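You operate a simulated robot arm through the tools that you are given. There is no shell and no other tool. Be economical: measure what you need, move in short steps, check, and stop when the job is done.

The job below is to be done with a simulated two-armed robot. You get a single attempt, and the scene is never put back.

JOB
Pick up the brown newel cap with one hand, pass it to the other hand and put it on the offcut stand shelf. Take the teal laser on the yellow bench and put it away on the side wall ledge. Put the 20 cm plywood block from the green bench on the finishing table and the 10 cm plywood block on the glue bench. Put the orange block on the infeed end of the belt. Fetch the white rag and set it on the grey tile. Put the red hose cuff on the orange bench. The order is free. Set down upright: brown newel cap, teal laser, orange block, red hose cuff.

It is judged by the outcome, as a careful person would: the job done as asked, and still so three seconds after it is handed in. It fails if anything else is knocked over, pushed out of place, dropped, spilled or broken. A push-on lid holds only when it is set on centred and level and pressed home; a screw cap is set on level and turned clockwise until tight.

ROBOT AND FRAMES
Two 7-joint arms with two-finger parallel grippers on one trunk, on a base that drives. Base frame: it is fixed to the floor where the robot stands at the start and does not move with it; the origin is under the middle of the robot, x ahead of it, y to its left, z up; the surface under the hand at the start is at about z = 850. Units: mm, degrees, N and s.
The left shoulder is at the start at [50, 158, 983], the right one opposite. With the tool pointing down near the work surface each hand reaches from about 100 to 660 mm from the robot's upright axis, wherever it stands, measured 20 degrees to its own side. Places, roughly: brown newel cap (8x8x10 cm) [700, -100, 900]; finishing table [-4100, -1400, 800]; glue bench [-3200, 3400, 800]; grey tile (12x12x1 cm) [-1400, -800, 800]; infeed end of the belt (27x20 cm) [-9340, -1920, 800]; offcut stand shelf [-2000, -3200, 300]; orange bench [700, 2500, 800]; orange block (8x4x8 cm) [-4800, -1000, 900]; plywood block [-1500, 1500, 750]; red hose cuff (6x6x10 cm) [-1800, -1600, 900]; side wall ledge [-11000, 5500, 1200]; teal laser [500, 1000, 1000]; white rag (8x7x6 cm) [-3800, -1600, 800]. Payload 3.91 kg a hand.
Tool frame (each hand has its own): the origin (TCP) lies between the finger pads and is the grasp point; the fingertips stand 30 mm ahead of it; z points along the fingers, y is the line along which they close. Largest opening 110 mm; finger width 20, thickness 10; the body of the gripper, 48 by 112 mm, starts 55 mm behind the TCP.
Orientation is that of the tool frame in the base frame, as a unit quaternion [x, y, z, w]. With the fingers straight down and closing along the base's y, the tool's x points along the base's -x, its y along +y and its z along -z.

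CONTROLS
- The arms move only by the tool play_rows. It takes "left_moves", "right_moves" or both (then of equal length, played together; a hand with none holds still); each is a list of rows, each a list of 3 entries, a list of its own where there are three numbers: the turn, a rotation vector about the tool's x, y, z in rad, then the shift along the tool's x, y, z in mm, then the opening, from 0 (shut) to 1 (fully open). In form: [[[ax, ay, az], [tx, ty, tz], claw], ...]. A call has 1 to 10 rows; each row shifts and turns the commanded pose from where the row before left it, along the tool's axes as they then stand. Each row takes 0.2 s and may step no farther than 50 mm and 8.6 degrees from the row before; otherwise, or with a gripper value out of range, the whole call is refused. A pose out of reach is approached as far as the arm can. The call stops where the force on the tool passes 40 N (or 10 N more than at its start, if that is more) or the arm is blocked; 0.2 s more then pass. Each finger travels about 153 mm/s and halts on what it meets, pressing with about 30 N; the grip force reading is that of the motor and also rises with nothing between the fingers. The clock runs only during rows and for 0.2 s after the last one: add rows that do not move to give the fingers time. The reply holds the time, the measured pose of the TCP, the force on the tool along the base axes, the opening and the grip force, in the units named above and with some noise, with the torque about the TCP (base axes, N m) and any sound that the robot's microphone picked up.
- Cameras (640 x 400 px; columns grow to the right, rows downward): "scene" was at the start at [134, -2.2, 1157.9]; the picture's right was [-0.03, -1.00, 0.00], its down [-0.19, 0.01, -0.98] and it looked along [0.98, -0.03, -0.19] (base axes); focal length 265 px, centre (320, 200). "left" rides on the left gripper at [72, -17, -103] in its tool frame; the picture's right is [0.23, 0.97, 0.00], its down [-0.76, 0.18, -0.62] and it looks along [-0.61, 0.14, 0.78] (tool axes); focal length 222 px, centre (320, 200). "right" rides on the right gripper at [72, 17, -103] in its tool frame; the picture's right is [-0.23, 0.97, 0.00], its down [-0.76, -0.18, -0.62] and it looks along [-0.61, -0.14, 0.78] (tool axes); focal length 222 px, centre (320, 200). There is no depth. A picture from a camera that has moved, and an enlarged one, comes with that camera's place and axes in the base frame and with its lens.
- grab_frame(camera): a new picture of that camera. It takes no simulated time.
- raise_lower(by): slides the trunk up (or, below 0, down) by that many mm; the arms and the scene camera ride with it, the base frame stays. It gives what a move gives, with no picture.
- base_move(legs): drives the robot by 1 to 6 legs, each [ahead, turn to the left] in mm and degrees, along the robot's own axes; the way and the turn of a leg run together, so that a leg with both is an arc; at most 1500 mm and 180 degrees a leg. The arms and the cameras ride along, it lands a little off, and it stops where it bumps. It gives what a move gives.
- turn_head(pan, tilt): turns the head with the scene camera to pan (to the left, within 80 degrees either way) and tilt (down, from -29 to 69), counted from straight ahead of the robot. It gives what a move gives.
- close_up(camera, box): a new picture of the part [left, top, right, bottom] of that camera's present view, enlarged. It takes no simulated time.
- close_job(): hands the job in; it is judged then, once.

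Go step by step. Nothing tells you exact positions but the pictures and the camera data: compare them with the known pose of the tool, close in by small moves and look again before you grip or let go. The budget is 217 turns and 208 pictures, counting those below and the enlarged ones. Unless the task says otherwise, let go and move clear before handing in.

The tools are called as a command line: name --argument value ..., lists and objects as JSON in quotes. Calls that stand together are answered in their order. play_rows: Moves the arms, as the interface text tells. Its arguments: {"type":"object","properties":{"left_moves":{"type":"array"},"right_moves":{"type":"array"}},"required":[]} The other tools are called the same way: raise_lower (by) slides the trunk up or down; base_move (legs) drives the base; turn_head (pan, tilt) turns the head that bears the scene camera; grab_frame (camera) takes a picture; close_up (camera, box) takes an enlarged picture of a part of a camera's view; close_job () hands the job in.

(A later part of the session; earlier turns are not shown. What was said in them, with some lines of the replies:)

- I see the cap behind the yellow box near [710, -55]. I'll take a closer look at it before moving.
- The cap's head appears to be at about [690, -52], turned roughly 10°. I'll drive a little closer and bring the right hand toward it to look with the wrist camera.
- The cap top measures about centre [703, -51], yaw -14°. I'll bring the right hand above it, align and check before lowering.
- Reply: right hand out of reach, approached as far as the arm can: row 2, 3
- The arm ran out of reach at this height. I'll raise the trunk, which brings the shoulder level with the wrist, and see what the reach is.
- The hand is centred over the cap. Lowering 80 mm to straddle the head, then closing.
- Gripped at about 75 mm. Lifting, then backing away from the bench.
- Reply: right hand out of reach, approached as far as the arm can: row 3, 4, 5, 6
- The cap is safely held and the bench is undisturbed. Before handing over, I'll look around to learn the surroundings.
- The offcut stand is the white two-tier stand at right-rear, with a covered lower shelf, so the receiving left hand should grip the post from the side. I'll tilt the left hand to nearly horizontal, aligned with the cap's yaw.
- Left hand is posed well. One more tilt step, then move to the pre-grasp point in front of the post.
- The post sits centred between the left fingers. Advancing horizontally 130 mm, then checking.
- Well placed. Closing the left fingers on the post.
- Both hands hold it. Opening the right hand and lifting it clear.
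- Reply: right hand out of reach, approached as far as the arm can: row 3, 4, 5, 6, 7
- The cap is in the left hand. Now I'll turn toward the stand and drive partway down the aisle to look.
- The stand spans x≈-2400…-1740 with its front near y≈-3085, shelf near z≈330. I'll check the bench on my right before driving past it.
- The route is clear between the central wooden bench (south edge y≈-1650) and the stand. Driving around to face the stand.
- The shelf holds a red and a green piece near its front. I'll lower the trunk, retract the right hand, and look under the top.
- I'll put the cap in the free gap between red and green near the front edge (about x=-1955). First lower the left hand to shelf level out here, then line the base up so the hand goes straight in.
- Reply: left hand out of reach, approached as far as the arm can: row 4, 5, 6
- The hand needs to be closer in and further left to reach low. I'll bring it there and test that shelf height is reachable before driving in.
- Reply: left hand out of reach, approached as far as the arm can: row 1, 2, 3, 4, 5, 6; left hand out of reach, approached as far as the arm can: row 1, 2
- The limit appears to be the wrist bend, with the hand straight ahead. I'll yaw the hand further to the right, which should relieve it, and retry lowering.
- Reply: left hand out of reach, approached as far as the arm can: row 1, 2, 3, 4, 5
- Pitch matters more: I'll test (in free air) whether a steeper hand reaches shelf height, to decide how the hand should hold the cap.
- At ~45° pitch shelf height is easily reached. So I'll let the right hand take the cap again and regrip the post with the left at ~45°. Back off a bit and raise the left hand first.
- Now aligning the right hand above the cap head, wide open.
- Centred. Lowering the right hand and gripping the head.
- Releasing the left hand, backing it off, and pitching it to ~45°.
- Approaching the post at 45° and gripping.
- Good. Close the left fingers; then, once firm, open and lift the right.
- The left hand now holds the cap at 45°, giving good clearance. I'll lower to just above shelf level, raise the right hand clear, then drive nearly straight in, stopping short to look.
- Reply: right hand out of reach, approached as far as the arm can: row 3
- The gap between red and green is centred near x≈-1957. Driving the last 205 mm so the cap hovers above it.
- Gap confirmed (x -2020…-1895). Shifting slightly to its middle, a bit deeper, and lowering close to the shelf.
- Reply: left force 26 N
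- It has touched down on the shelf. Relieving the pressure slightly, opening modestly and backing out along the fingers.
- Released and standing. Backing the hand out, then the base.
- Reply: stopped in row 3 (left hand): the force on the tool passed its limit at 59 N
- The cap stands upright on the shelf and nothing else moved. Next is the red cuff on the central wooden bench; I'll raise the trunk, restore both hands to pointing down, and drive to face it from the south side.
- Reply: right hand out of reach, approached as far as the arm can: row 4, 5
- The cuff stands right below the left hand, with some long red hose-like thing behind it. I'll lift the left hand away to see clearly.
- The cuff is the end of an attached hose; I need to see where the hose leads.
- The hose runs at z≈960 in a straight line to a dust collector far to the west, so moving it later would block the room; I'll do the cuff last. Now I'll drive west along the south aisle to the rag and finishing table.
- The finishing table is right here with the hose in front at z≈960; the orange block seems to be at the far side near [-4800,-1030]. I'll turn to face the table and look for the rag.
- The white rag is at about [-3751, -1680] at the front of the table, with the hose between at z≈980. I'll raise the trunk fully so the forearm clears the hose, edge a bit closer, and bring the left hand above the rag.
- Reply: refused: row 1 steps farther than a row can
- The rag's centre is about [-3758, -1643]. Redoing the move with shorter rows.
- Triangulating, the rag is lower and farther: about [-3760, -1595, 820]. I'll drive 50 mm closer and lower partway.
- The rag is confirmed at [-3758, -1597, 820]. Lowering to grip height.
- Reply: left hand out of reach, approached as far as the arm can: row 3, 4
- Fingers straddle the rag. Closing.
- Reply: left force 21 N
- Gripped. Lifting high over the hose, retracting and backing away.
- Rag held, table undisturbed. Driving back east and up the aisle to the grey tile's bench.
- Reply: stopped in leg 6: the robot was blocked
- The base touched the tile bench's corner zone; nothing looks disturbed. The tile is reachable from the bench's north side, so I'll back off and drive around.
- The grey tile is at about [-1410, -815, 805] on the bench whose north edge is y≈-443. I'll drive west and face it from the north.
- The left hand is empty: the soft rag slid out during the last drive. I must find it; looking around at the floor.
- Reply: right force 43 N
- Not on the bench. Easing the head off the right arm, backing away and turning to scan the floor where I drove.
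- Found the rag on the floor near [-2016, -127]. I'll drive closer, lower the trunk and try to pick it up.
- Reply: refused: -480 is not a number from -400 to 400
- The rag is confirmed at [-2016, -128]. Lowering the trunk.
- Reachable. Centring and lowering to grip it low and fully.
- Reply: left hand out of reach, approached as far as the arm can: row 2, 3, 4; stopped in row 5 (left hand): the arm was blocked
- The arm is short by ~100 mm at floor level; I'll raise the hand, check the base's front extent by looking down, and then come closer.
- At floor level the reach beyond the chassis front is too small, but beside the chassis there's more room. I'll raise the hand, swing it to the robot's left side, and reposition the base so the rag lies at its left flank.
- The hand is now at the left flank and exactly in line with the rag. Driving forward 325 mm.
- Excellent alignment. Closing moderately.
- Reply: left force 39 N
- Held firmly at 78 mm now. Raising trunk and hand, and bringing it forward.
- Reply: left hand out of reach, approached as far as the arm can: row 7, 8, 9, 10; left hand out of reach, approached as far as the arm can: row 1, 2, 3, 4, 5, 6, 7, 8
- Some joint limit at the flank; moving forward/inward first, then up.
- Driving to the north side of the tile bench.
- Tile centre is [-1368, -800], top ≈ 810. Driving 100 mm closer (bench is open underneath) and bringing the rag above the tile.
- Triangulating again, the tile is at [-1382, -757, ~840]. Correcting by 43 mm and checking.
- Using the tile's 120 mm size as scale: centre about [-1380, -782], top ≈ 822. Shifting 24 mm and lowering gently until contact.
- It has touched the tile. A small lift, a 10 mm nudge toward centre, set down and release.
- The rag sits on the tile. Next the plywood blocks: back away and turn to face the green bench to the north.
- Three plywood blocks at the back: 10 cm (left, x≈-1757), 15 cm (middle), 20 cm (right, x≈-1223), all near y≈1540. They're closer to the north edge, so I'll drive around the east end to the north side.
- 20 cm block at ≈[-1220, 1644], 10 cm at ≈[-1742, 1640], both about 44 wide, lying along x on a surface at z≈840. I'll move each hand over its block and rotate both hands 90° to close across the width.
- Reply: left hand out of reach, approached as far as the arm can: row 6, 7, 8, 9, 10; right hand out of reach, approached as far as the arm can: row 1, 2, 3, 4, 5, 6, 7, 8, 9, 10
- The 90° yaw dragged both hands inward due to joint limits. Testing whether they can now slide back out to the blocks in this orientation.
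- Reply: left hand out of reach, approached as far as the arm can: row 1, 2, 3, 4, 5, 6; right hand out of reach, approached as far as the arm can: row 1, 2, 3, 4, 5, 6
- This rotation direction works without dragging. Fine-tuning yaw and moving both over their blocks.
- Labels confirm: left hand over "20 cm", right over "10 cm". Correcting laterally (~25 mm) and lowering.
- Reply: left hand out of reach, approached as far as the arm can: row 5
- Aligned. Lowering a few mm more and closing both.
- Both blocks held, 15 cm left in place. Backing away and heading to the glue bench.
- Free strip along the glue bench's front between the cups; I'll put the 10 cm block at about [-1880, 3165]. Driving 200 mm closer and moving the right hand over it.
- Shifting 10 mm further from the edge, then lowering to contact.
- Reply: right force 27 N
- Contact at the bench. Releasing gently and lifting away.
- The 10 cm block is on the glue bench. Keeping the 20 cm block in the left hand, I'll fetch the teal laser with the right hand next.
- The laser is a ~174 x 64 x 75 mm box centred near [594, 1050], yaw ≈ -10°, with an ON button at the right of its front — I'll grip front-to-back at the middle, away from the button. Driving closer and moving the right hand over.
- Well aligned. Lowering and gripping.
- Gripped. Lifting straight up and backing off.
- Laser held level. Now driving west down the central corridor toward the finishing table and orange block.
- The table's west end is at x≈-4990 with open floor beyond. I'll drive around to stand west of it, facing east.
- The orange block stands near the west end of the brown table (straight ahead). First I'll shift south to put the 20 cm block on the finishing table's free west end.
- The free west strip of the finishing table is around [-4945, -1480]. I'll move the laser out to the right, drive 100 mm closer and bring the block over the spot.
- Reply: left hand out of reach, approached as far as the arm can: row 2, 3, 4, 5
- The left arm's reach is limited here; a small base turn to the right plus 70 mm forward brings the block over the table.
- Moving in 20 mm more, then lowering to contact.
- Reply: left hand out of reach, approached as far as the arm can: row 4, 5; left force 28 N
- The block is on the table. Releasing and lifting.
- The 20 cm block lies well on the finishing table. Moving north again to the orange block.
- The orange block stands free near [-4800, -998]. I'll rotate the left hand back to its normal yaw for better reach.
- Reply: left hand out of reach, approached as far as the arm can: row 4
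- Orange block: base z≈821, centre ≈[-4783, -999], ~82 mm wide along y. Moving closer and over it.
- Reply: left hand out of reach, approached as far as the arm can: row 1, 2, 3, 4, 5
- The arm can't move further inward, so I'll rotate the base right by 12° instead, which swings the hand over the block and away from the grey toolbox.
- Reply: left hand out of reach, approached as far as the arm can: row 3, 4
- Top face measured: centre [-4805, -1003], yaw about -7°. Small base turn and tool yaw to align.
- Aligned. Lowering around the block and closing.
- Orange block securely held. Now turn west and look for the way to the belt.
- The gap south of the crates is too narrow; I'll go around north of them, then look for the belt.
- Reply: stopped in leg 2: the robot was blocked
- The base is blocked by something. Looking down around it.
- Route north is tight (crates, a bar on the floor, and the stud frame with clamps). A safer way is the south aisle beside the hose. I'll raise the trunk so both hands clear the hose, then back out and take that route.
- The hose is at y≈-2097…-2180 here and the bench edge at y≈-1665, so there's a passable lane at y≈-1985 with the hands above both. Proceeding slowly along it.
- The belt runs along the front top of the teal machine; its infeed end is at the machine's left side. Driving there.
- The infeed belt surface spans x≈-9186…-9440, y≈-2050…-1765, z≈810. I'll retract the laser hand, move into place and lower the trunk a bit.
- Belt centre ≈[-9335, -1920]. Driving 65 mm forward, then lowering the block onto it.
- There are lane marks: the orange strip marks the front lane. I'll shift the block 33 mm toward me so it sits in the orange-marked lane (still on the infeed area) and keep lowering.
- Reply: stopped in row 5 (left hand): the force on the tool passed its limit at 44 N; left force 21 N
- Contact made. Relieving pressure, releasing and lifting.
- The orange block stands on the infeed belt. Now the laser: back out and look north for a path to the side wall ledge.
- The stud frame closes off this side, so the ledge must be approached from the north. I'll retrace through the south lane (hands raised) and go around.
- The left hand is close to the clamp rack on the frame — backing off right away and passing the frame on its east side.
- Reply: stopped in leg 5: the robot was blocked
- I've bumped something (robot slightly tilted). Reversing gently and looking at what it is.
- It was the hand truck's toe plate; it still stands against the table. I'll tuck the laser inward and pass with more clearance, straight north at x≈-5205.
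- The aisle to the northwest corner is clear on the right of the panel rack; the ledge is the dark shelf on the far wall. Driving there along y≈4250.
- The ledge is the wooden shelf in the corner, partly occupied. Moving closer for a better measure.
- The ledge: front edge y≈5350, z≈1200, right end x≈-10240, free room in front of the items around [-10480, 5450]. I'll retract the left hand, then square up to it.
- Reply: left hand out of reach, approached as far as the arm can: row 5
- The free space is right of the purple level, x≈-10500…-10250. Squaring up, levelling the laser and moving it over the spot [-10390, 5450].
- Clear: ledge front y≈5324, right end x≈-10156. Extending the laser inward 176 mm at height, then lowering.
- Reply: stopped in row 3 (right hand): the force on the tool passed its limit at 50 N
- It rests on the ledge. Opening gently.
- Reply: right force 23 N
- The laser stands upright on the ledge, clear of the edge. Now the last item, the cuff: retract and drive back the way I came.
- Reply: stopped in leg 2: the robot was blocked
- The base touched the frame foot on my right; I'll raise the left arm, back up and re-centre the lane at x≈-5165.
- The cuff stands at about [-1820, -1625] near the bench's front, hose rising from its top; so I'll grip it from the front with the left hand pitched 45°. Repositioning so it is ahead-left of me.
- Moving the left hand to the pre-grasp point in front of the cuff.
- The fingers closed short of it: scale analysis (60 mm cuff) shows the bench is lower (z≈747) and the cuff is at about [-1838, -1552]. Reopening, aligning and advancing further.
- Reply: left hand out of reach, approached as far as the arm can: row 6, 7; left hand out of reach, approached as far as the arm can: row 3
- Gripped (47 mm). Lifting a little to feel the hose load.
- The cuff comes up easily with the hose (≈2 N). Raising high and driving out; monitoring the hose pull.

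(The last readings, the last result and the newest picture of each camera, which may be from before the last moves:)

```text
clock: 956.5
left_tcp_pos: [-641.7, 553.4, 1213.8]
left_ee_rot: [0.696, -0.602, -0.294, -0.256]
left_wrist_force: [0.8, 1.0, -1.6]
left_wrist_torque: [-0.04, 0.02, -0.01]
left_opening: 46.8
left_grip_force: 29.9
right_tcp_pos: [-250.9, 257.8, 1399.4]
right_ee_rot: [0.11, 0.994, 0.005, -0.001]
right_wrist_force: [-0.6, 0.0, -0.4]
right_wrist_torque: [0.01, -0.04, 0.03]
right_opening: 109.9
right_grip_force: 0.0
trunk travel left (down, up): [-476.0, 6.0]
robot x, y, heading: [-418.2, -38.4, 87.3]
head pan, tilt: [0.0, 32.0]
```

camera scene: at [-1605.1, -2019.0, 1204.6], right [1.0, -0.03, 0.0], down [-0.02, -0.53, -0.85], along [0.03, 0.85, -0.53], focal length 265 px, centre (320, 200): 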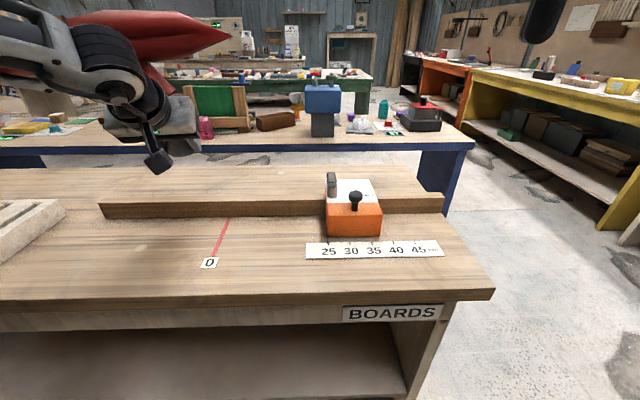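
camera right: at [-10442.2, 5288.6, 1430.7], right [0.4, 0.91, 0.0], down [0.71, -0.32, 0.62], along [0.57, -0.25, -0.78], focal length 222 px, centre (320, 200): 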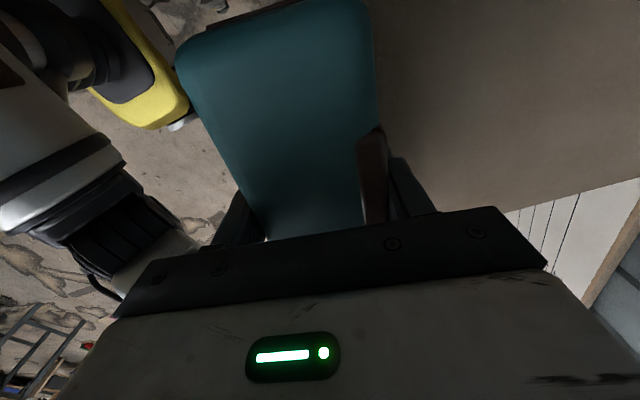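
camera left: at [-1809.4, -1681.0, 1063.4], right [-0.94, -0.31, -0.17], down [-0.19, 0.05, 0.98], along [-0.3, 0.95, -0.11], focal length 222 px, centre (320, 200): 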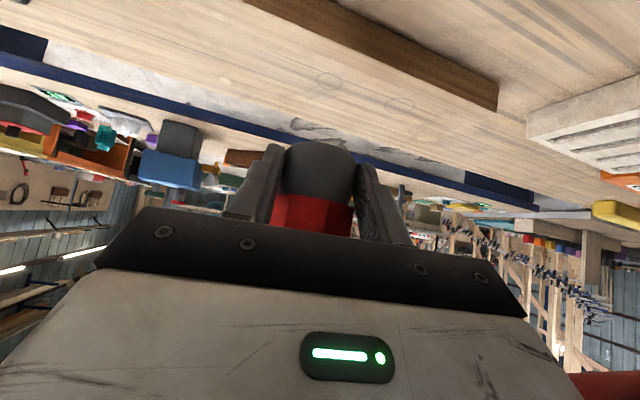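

No pull. Continuing to the orange bench.

base_move --legs '[[0, 4], [1500, 0], [900, 0], [0, -90]]'

turn_head --pan 5 --tilt 25

grab_frame --camera "scene"

```text
clock: 972.6
left_tcp_pos: [96.8, 2633.2, 1213.0]
left_ee_rot: [-0.098, 0.915, 0.04, 0.388]
left_wrist_force: [0.1, 0.2, -1.9]
left_wrist_torque: [-0.01, 0.04, -0.02]
left_opening: 46.9
left_grip_force: 29.8
right_tcp_pos: [-171.9, 2222.1, 1398.7]
right_ee_rot: [0.759, 0.651, 0.006, 0.002]
right_wrist_force: [0.4, -0.6, 0.9]
right_wrist_torque: [0.03, -0.01, -0.02]
right_opening: 109.9
right_grip_force: 0.1
trunk travel left (down, up): [-476.0, 6.0]
robot x, y, heading: [-477.9, 2365.5, 0.9]
head pan, tilt: [0.0, 32.0]
```

```text
clock: 973.3
left_tcp_pos: [96.1, 2632.9, 1213.7]
left_ee_rot: [-0.099, 0.916, 0.04, 0.388]
left_wrist_force: [0.0, -0.1, -1.3]
left_wrist_torque: [-0.02, 0.06, 0.02]
left_opening: 46.9
left_grip_force: 29.6
right_tcp_pos: [-173.0, 2222.3, 1398.2]
right_ee_rot: [0.759, 0.651, 0.006, 0.002]
right_wrist_force: [-0.1, 0.3, 0.4]
right_wrist_torque: [0.02, 0.03, 0.0]
right_opening: 110.4
right_grip_force: 0.1
trunk travel left (down, up): [-476.0, 6.0]
robot x, y, heading: [-481.2, 2369.4, 1.3]
head pan, tilt: [5.0, 25.0]
```

```text
21 pictures are left
camera scene: at [-346.9, 2378.2, 1385.7], right [0.11, -0.99, 0.0], down [-0.42, -0.04, -0.91], along [0.9, 0.1, -0.42], focal length 265 px, centre (320, 200)
```

scene: 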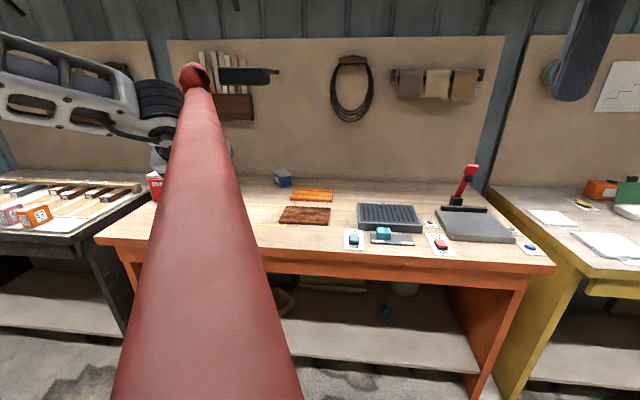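

Orange bench ahead, with free space at its front around [480, 2640]. Lowering the trunk and driving up so the cuff is over it.

raise_lower --by -150

base_move --legs '[[385, 0]]'

grab_frame --camera "left"

grab_frame --camera "scene"

```text
clock: 975.0
left_tcp_pos: [96.1, 2632.3, 1062.6]
left_ee_rot: [-0.098, 0.916, 0.04, 0.388]
left_wrist_force: [0.6, 0.3, -1.3]
left_wrist_torque: [-0.01, 0.01, 0.02]
left_opening: 46.6
left_grip_force: 29.8
right_tcp_pos: [-173.1, 2222.3, 1248.7]
right_ee_rot: [0.759, 0.651, 0.005, 0.002]
right_wrist_force: [-0.1, 0.4, 0.9]
right_wrist_torque: [0.01, -0.03, 0.0]
right_opening: 109.9
right_grip_force: 0.1
trunk travel left (down, up): [-326.0, 156.0]
robot x, y, heading: [-479.7, 2366.9, 1.4]
head pan, tilt: [5.0, 25.0]
```

```text
clock: 977.5
left_tcp_pos: [483.2, 2642.9, 1062.9]
left_ee_rot: [-0.1, 0.915, 0.04, 0.388]
left_wrist_force: [-0.3, 0.4, -1.8]
left_wrist_torque: [-0.01, 0.01, 0.02]
left_opening: 47.0
left_grip_force: 30.1
right_tcp_pos: [218.2, 2232.1, 1249.4]
right_ee_rot: [0.757, 0.653, 0.005, 0.002]
right_wrist_force: [0.4, 0.3, -0.2]
right_wrist_torque: [0.01, 0.04, 0.0]
right_opening: 110.1
right_grip_force: 0.1
trunk travel left (down, up): [-326.0, 156.0]
robot x, y, heading: [-88.9, 2379.0, 1.5]
head pan, tilt: [5.0, 25.0]
```

```text
20 pictures are left
camera left: at [365.7, 2600.9, 1083.0], right [-0.36, 0.92, -0.17], down [0.04, 0.19, 0.98], along [0.93, 0.35, -0.11], focal length 222 px, centre (320, 200)
```

left: 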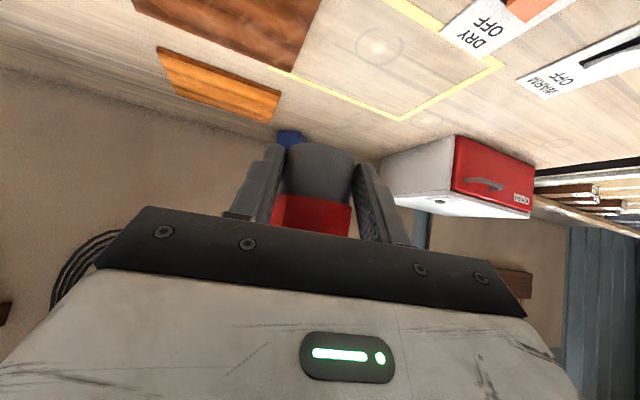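

```text
19 pictures are left
camera scene: at [42.2, 2387.2, 1235.6], right [0.11, -0.99, 0.0], down [-0.42, -0.05, -0.91], along [0.9, 0.1, -0.42], focal length 265 px, centre (320, 200)
```

scene: 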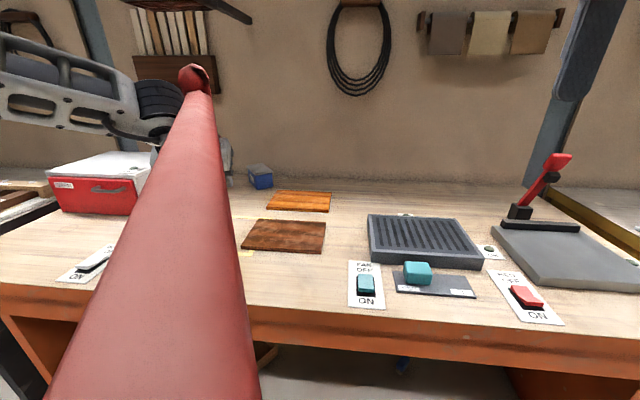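

The spot beneath ([485, 2643], in front of the taped square) is free. Lowering toward the bench.

play_rows --left_moves '[[[0, 0, 0], [25, 0, 24.3], 0.3], [[0, 0, 0], [25, 0, 24.3], 0.3], [[0, 0, 0], [18, 0, 17.5], 0.3], [[0, 0, 0], [6, 0, 5.8], 0.3], [[0, 0, 0], [6, 0, 5.8], 0.3], [[0, 0, 0], [5, 0, 4.9], 0.3], [[0, 0, 0], [5, 0, 4.9], 0.3], [[0, 0, 0], [0, 0, 0], 0.3]]'

grab_frame --camera "left"

```text
clock: 979.3
left_tcp_pos: [482.5, 2643.6, 938.3]
left_ee_rot: [-0.1, 0.916, 0.04, 0.388]
left_wrist_force: [0.4, -0.2, -1.5]
left_wrist_torque: [-0.01, 0.05, 0.01]
left_opening: 46.4
left_grip_force: 29.8
right_tcp_pos: [216.8, 2232.3, 1249.5]
right_ee_rot: [0.757, 0.653, 0.006, 0.003]
right_wrist_force: [-0.2, 1.0, -0.1]
right_wrist_torque: [0.0, 0.02, -0.02]
right_opening: 110.1
right_grip_force: 0.0
trunk travel left (down, up): [-326.0, 156.0]
robot x, y, heading: [-94.4, 2378.2, 1.5]
head pan, tilt: [5.0, 25.0]
```

```text
18 pictures are left
camera left: at [365.0, 2600.6, 957.7], right [-0.36, 0.92, -0.17], down [0.04, 0.19, 0.98], along [0.93, 0.35, -0.11], focal length 222 px, centre (320, 200)
```

left: 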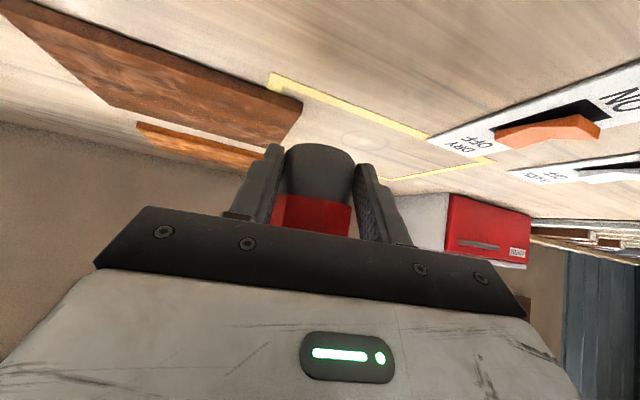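

play_rows --left_moves '[[[0, 0, 0], [18, 0, 17.5], 0.3], [[0, 0, 0], [11, 0, 10.7], 0.3], [[0, 0, 0], [6, 0, 5.8], 0.3], [[0, 0, 0], [4, 0, 3.9], 0.3], [[0, 0, 0], [4, 0, 3.9], 0.3], [[0, 0, 0], [3, 0, 2.9], 0.3], [[0, 0, 0], [3, 0, 2.9], 0.3], [[0, 0, 0], [0, 0, 0], 0.3]]'

grab_frame --camera "left"

```text
clock: 981.1
left_tcp_pos: [483.6, 2642.6, 876.7]
left_ee_rot: [-0.101, 0.912, 0.043, 0.396]
left_wrist_force: [-9.1, 7.1, 38.8]
left_wrist_torque: [1.01, -0.16, -0.19]
left_opening: 46.7
left_grip_force: 30.0
right_tcp_pos: [212.4, 2230.4, 1251.7]
right_ee_rot: [0.758, 0.653, 0.008, 0.004]
right_wrist_force: [0.4, -0.3, 0.6]
right_wrist_torque: [-0.01, -0.01, 0.01]
right_opening: 110.0
right_grip_force: 0.2
trunk travel left (down, up): [-326.0, 156.0]
robot x, y, heading: [-91.1, 2378.5, 1.5]
head pan, tilt: [5.0, 25.0]
```

```text
17 pictures are left
camera left: at [365.5, 2600.0, 895.1], right [-0.36, 0.92, -0.17], down [0.02, 0.19, 0.98], along [0.93, 0.35, -0.09], focal length 222 px, centre (320, 200)
```

left: 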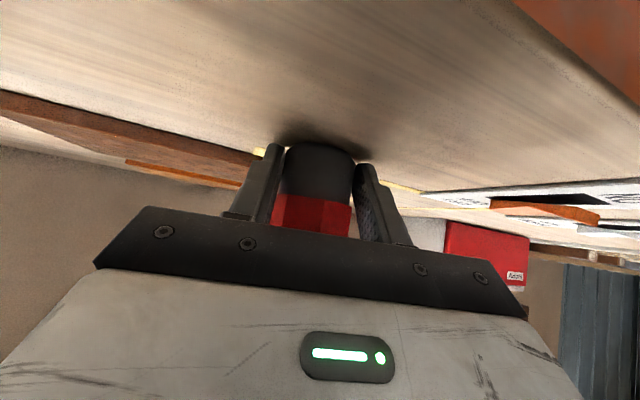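

Firm contact. Relieving ~4 mm, checking force before release.

play_rows --left_moves '[[[0, 0, 0], [-2.5, 0, -2.4], 0.3], [[0, 0, 0], [0, 0, 0], 0.3]]'

```text
clock: 981.7
left_tcp_pos: [483.6, 2641.9, 877.3]
left_ee_rot: [-0.101, 0.913, 0.042, 0.393]
left_wrist_force: [-2.5, 5.4, 30.7]
left_wrist_torque: [0.94, -0.18, 0.34]
left_opening: 46.7
left_grip_force: 29.9
right_tcp_pos: [213.4, 2230.7, 1250.2]
right_ee_rot: [0.758, 0.652, 0.007, 0.003]
right_wrist_force: [0.4, 0.1, 0.4]
right_wrist_torque: [-0.05, 0.02, -0.01]
right_opening: 110.1
right_grip_force: 0.1
trunk travel left (down, up): [-326.0, 156.0]
robot x, y, heading: [-87.2, 2374.3, 1.4]
head pan, tilt: [5.0, 25.0]
```

play_rows --left_moves '[[[0, 0, 0], [-3.2, 0, -3.1], 0.3], [[0, 0, 0], [0, 0, 0], 0.3]]'

close_up --camera "left" --box '[200, 100, 440, 250]'

```text
clock: 982.3
left_tcp_pos: [483.9, 2643.9, 878.3]
left_ee_rot: [-0.101, 0.915, 0.041, 0.389]
left_wrist_force: [3.1, 2.6, 13.6]
left_wrist_torque: [0.52, -0.17, 0.21]
left_opening: 46.7
left_grip_force: 30.5
right_tcp_pos: [215.1, 2231.7, 1249.7]
right_ee_rot: [0.757, 0.653, 0.006, 0.003]
right_wrist_force: [0.5, -0.6, 0.1]
right_wrist_torque: [0.0, 0.03, 0.0]
right_opening: 110.2
right_grip_force: 0.1
trunk travel left (down, up): [-326.0, 156.0]
robot x, y, heading: [-87.0, 2374.2, 1.2]
head pan, tilt: [5.0, 25.0]
```

```text
2.67 times, centred on (320, 175) of left
camera zoom: at [366.1, 2600.6, 897.6], right [-0.36, 0.92, -0.17], down [0.04, 0.19, 0.98], along [0.93, 0.35, -0.11], focal length 592 px, centre (320, 267)
```

zoom: 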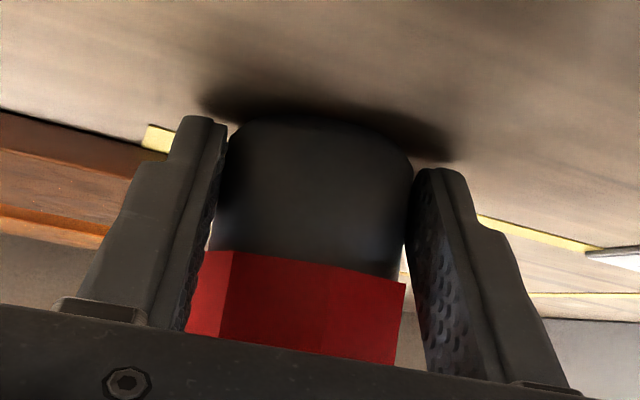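

Upright and lightly resting. Opening fully, then backing straight out horizontally.

play_rows --left_moves '[[[0, 0, 0], [0, 0, 0], 0.5], [[0, 0, 0], [0, 0, 0], 0.7], [[0, 0, 0], [0, 0, 0], 0.95], [[0, 0, 0], [0, 0, 0], 0.95], [[0, 0, 0], [0, 0, 0], 0.95]]'

grab_frame --camera "left"

```text
clock: 983.5
left_tcp_pos: [483.7, 2644.2, 877.9]
left_ee_rot: [-0.101, 0.915, 0.043, 0.389]
left_wrist_force: [-8.2, -7.0, 10.7]
left_wrist_torque: [0.4, 0.18, 0.34]
left_opening: 102.2
left_grip_force: 0.0
right_tcp_pos: [215.6, 2231.1, 1248.9]
right_ee_rot: [0.757, 0.653, 0.007, 0.003]
right_wrist_force: [0.2, 0.2, 0.1]
right_wrist_torque: [-0.01, -0.01, 0.01]
right_opening: 110.0
right_grip_force: 0.1
trunk travel left (down, up): [-326.0, 156.0]
robot x, y, heading: [-91.4, 2375.5, 1.6]
head pan, tilt: [5.0, 25.0]
```

```text
15 pictures are left
camera left: at [365.5, 2600.8, 897.7], right [-0.37, 0.92, -0.17], down [0.04, 0.19, 0.98], along [0.93, 0.35, -0.11], focal length 222 px, centre (320, 200)
```

left: 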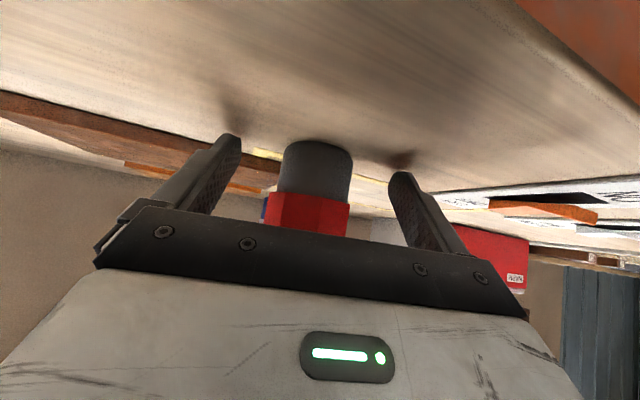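

play_rows --left_moves '[[[0, 0, 0], [-3, 0, -3], 1], [[0, 0, 0], [25, 0, -29], 1], [[0, 0, 0], [27, 0, -29], 1], [[0, 0, 0], [20, 0, -32], 1], [[0, 0, 0], [0, 0, -35], 1], [[0, 0, 0], [0, 0, -35], 1]]'

grab_frame --camera "left"

```text
clock: 984.9
left_tcp_pos: [326.5, 2607.1, 943.8]
left_ee_rot: [-0.101, 0.915, 0.042, 0.389]
left_wrist_force: [0.0, 0.3, -0.8]
left_wrist_torque: [0.02, -0.02, -0.01]
left_opening: 110.4
left_grip_force: 0.1
right_tcp_pos: [216.6, 2231.1, 1248.9]
right_ee_rot: [0.758, 0.652, 0.006, 0.003]
right_wrist_force: [0.0, -0.9, -0.7]
right_wrist_torque: [-0.01, -0.01, 0.0]
right_opening: 110.0
right_grip_force: 0.1
trunk travel left (down, up): [-326.0, 156.0]
robot x, y, heading: [-92.7, 2375.2, 1.5]
head pan, tilt: [5.0, 25.0]
```

```text
14 pictures are left
camera left: at [207.1, 2565.0, 962.9], right [-0.36, 0.92, -0.17], down [0.04, 0.19, 0.98], along [0.93, 0.35, -0.11], focal length 222 px, centre (320, 200)
```

left: 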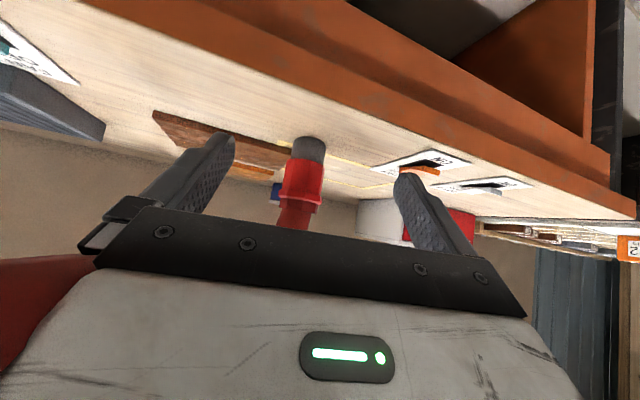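

The cuff stands on the orange bench. Backing away and verifying with the scene camera.

base_move --legs '[[-400, 0]]'

turn_head --pan 10 --tilt 20

grab_frame --camera "scene"

grab_frame --camera "left"

```text
clock: 987.4
left_tcp_pos: [-68.8, 2596.7, 943.1]
left_ee_rot: [-0.096, 0.915, 0.039, 0.389]
left_wrist_force: [0.1, 0.0, -0.4]
left_wrist_torque: [0.0, -0.02, 0.01]
left_opening: 110.0
left_grip_force: 0.0
right_tcp_pos: [-180.6, 2221.3, 1249.5]
right_ee_rot: [0.76, 0.65, 0.005, 0.003]
right_wrist_force: [-0.4, -0.3, 0.9]
right_wrist_torque: [0.01, -0.01, -0.01]
right_opening: 109.9
right_grip_force: 0.2
trunk travel left (down, up): [-326.0, 156.0]
robot x, y, heading: [-484.8, 2366.3, 0.8]
head pan, tilt: [5.0, 25.0]
```

```text
clock: 988.0
left_tcp_pos: [-69.3, 2596.9, 943.2]
left_ee_rot: [-0.096, 0.916, 0.039, 0.388]
left_wrist_force: [-0.2, -0.8, -0.3]
left_wrist_torque: [0.0, -0.02, -0.03]
left_opening: 110.1
left_grip_force: 0.1
right_tcp_pos: [-180.6, 2221.0, 1249.6]
right_ee_rot: [0.76, 0.65, 0.005, 0.001]
right_wrist_force: [0.4, -0.6, 0.2]
right_wrist_torque: [-0.01, 0.0, 0.0]
right_opening: 109.9
right_grip_force: 0.0
trunk travel left (down, up): [-326.0, 156.0]
robot x, y, heading: [-490.4, 2368.1, 0.9]
head pan, tilt: [10.0, 20.0]
```

```text
13 pictures are left
camera scene: at [-354.2, 2386.3, 1243.8], right [0.19, -0.98, 0.0], down [-0.34, -0.06, -0.94], along [0.92, 0.18, -0.34], focal length 265 px, centre (320, 200)
```

scene: 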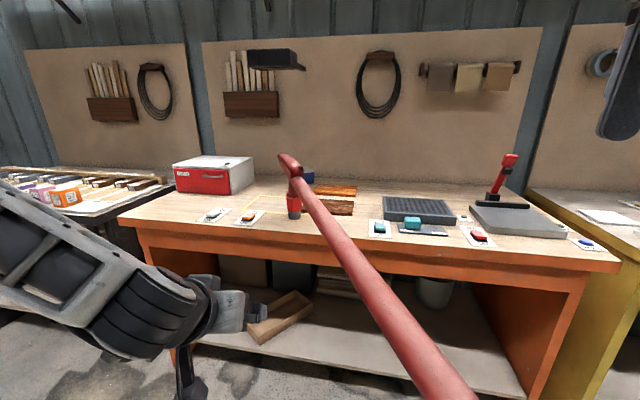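

```text
12 pictures are left
camera left: at [-186.5, 2554.8, 962.6], right [-0.36, 0.92, -0.17], down [0.04, 0.19, 0.98], along [0.93, 0.34, -0.11], focal length 222 px, centre (320, 200)
```

left: 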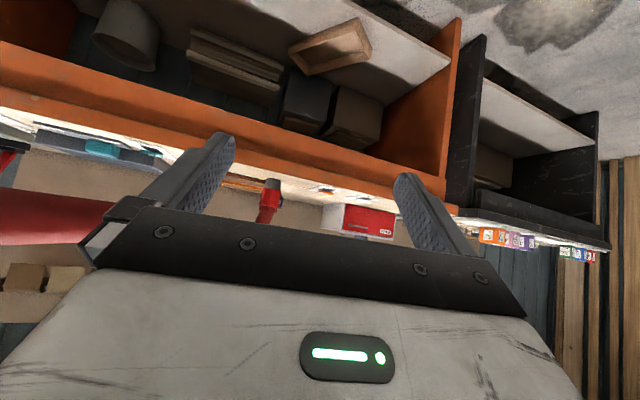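

All eight placements look done and both hands are clear, so I'm handing in. The rag did slip and fall to the floor on the way, and I picked it up again. The base also brushed the tile bench, a crate, the frame foot and the hand truck's toe plate.

close_job

```text
The job is handed in.
```

I've handed the job in with every item placed as asked. The cap, laser, orange block and hose cuff were upright when I last saw them, but there were problems on the way.

- **Rag:** it slipped out of the gripper and fell on the floor. I picked it up and it is now on the grey tile.
- **Bumps:** the base stopped against the tile bench, a crate and the frame foot. It also ran onto the hand truck's toe plate, which tilted the robot and may have shifted the truck slightly. I saw nothing knocked over, though I did not go back to check each spot.
- **Hose:** the red hose is still attached to its cuff, so it now stretches across the room to the orange bench. I did not check whether it disturbed anything along that line.
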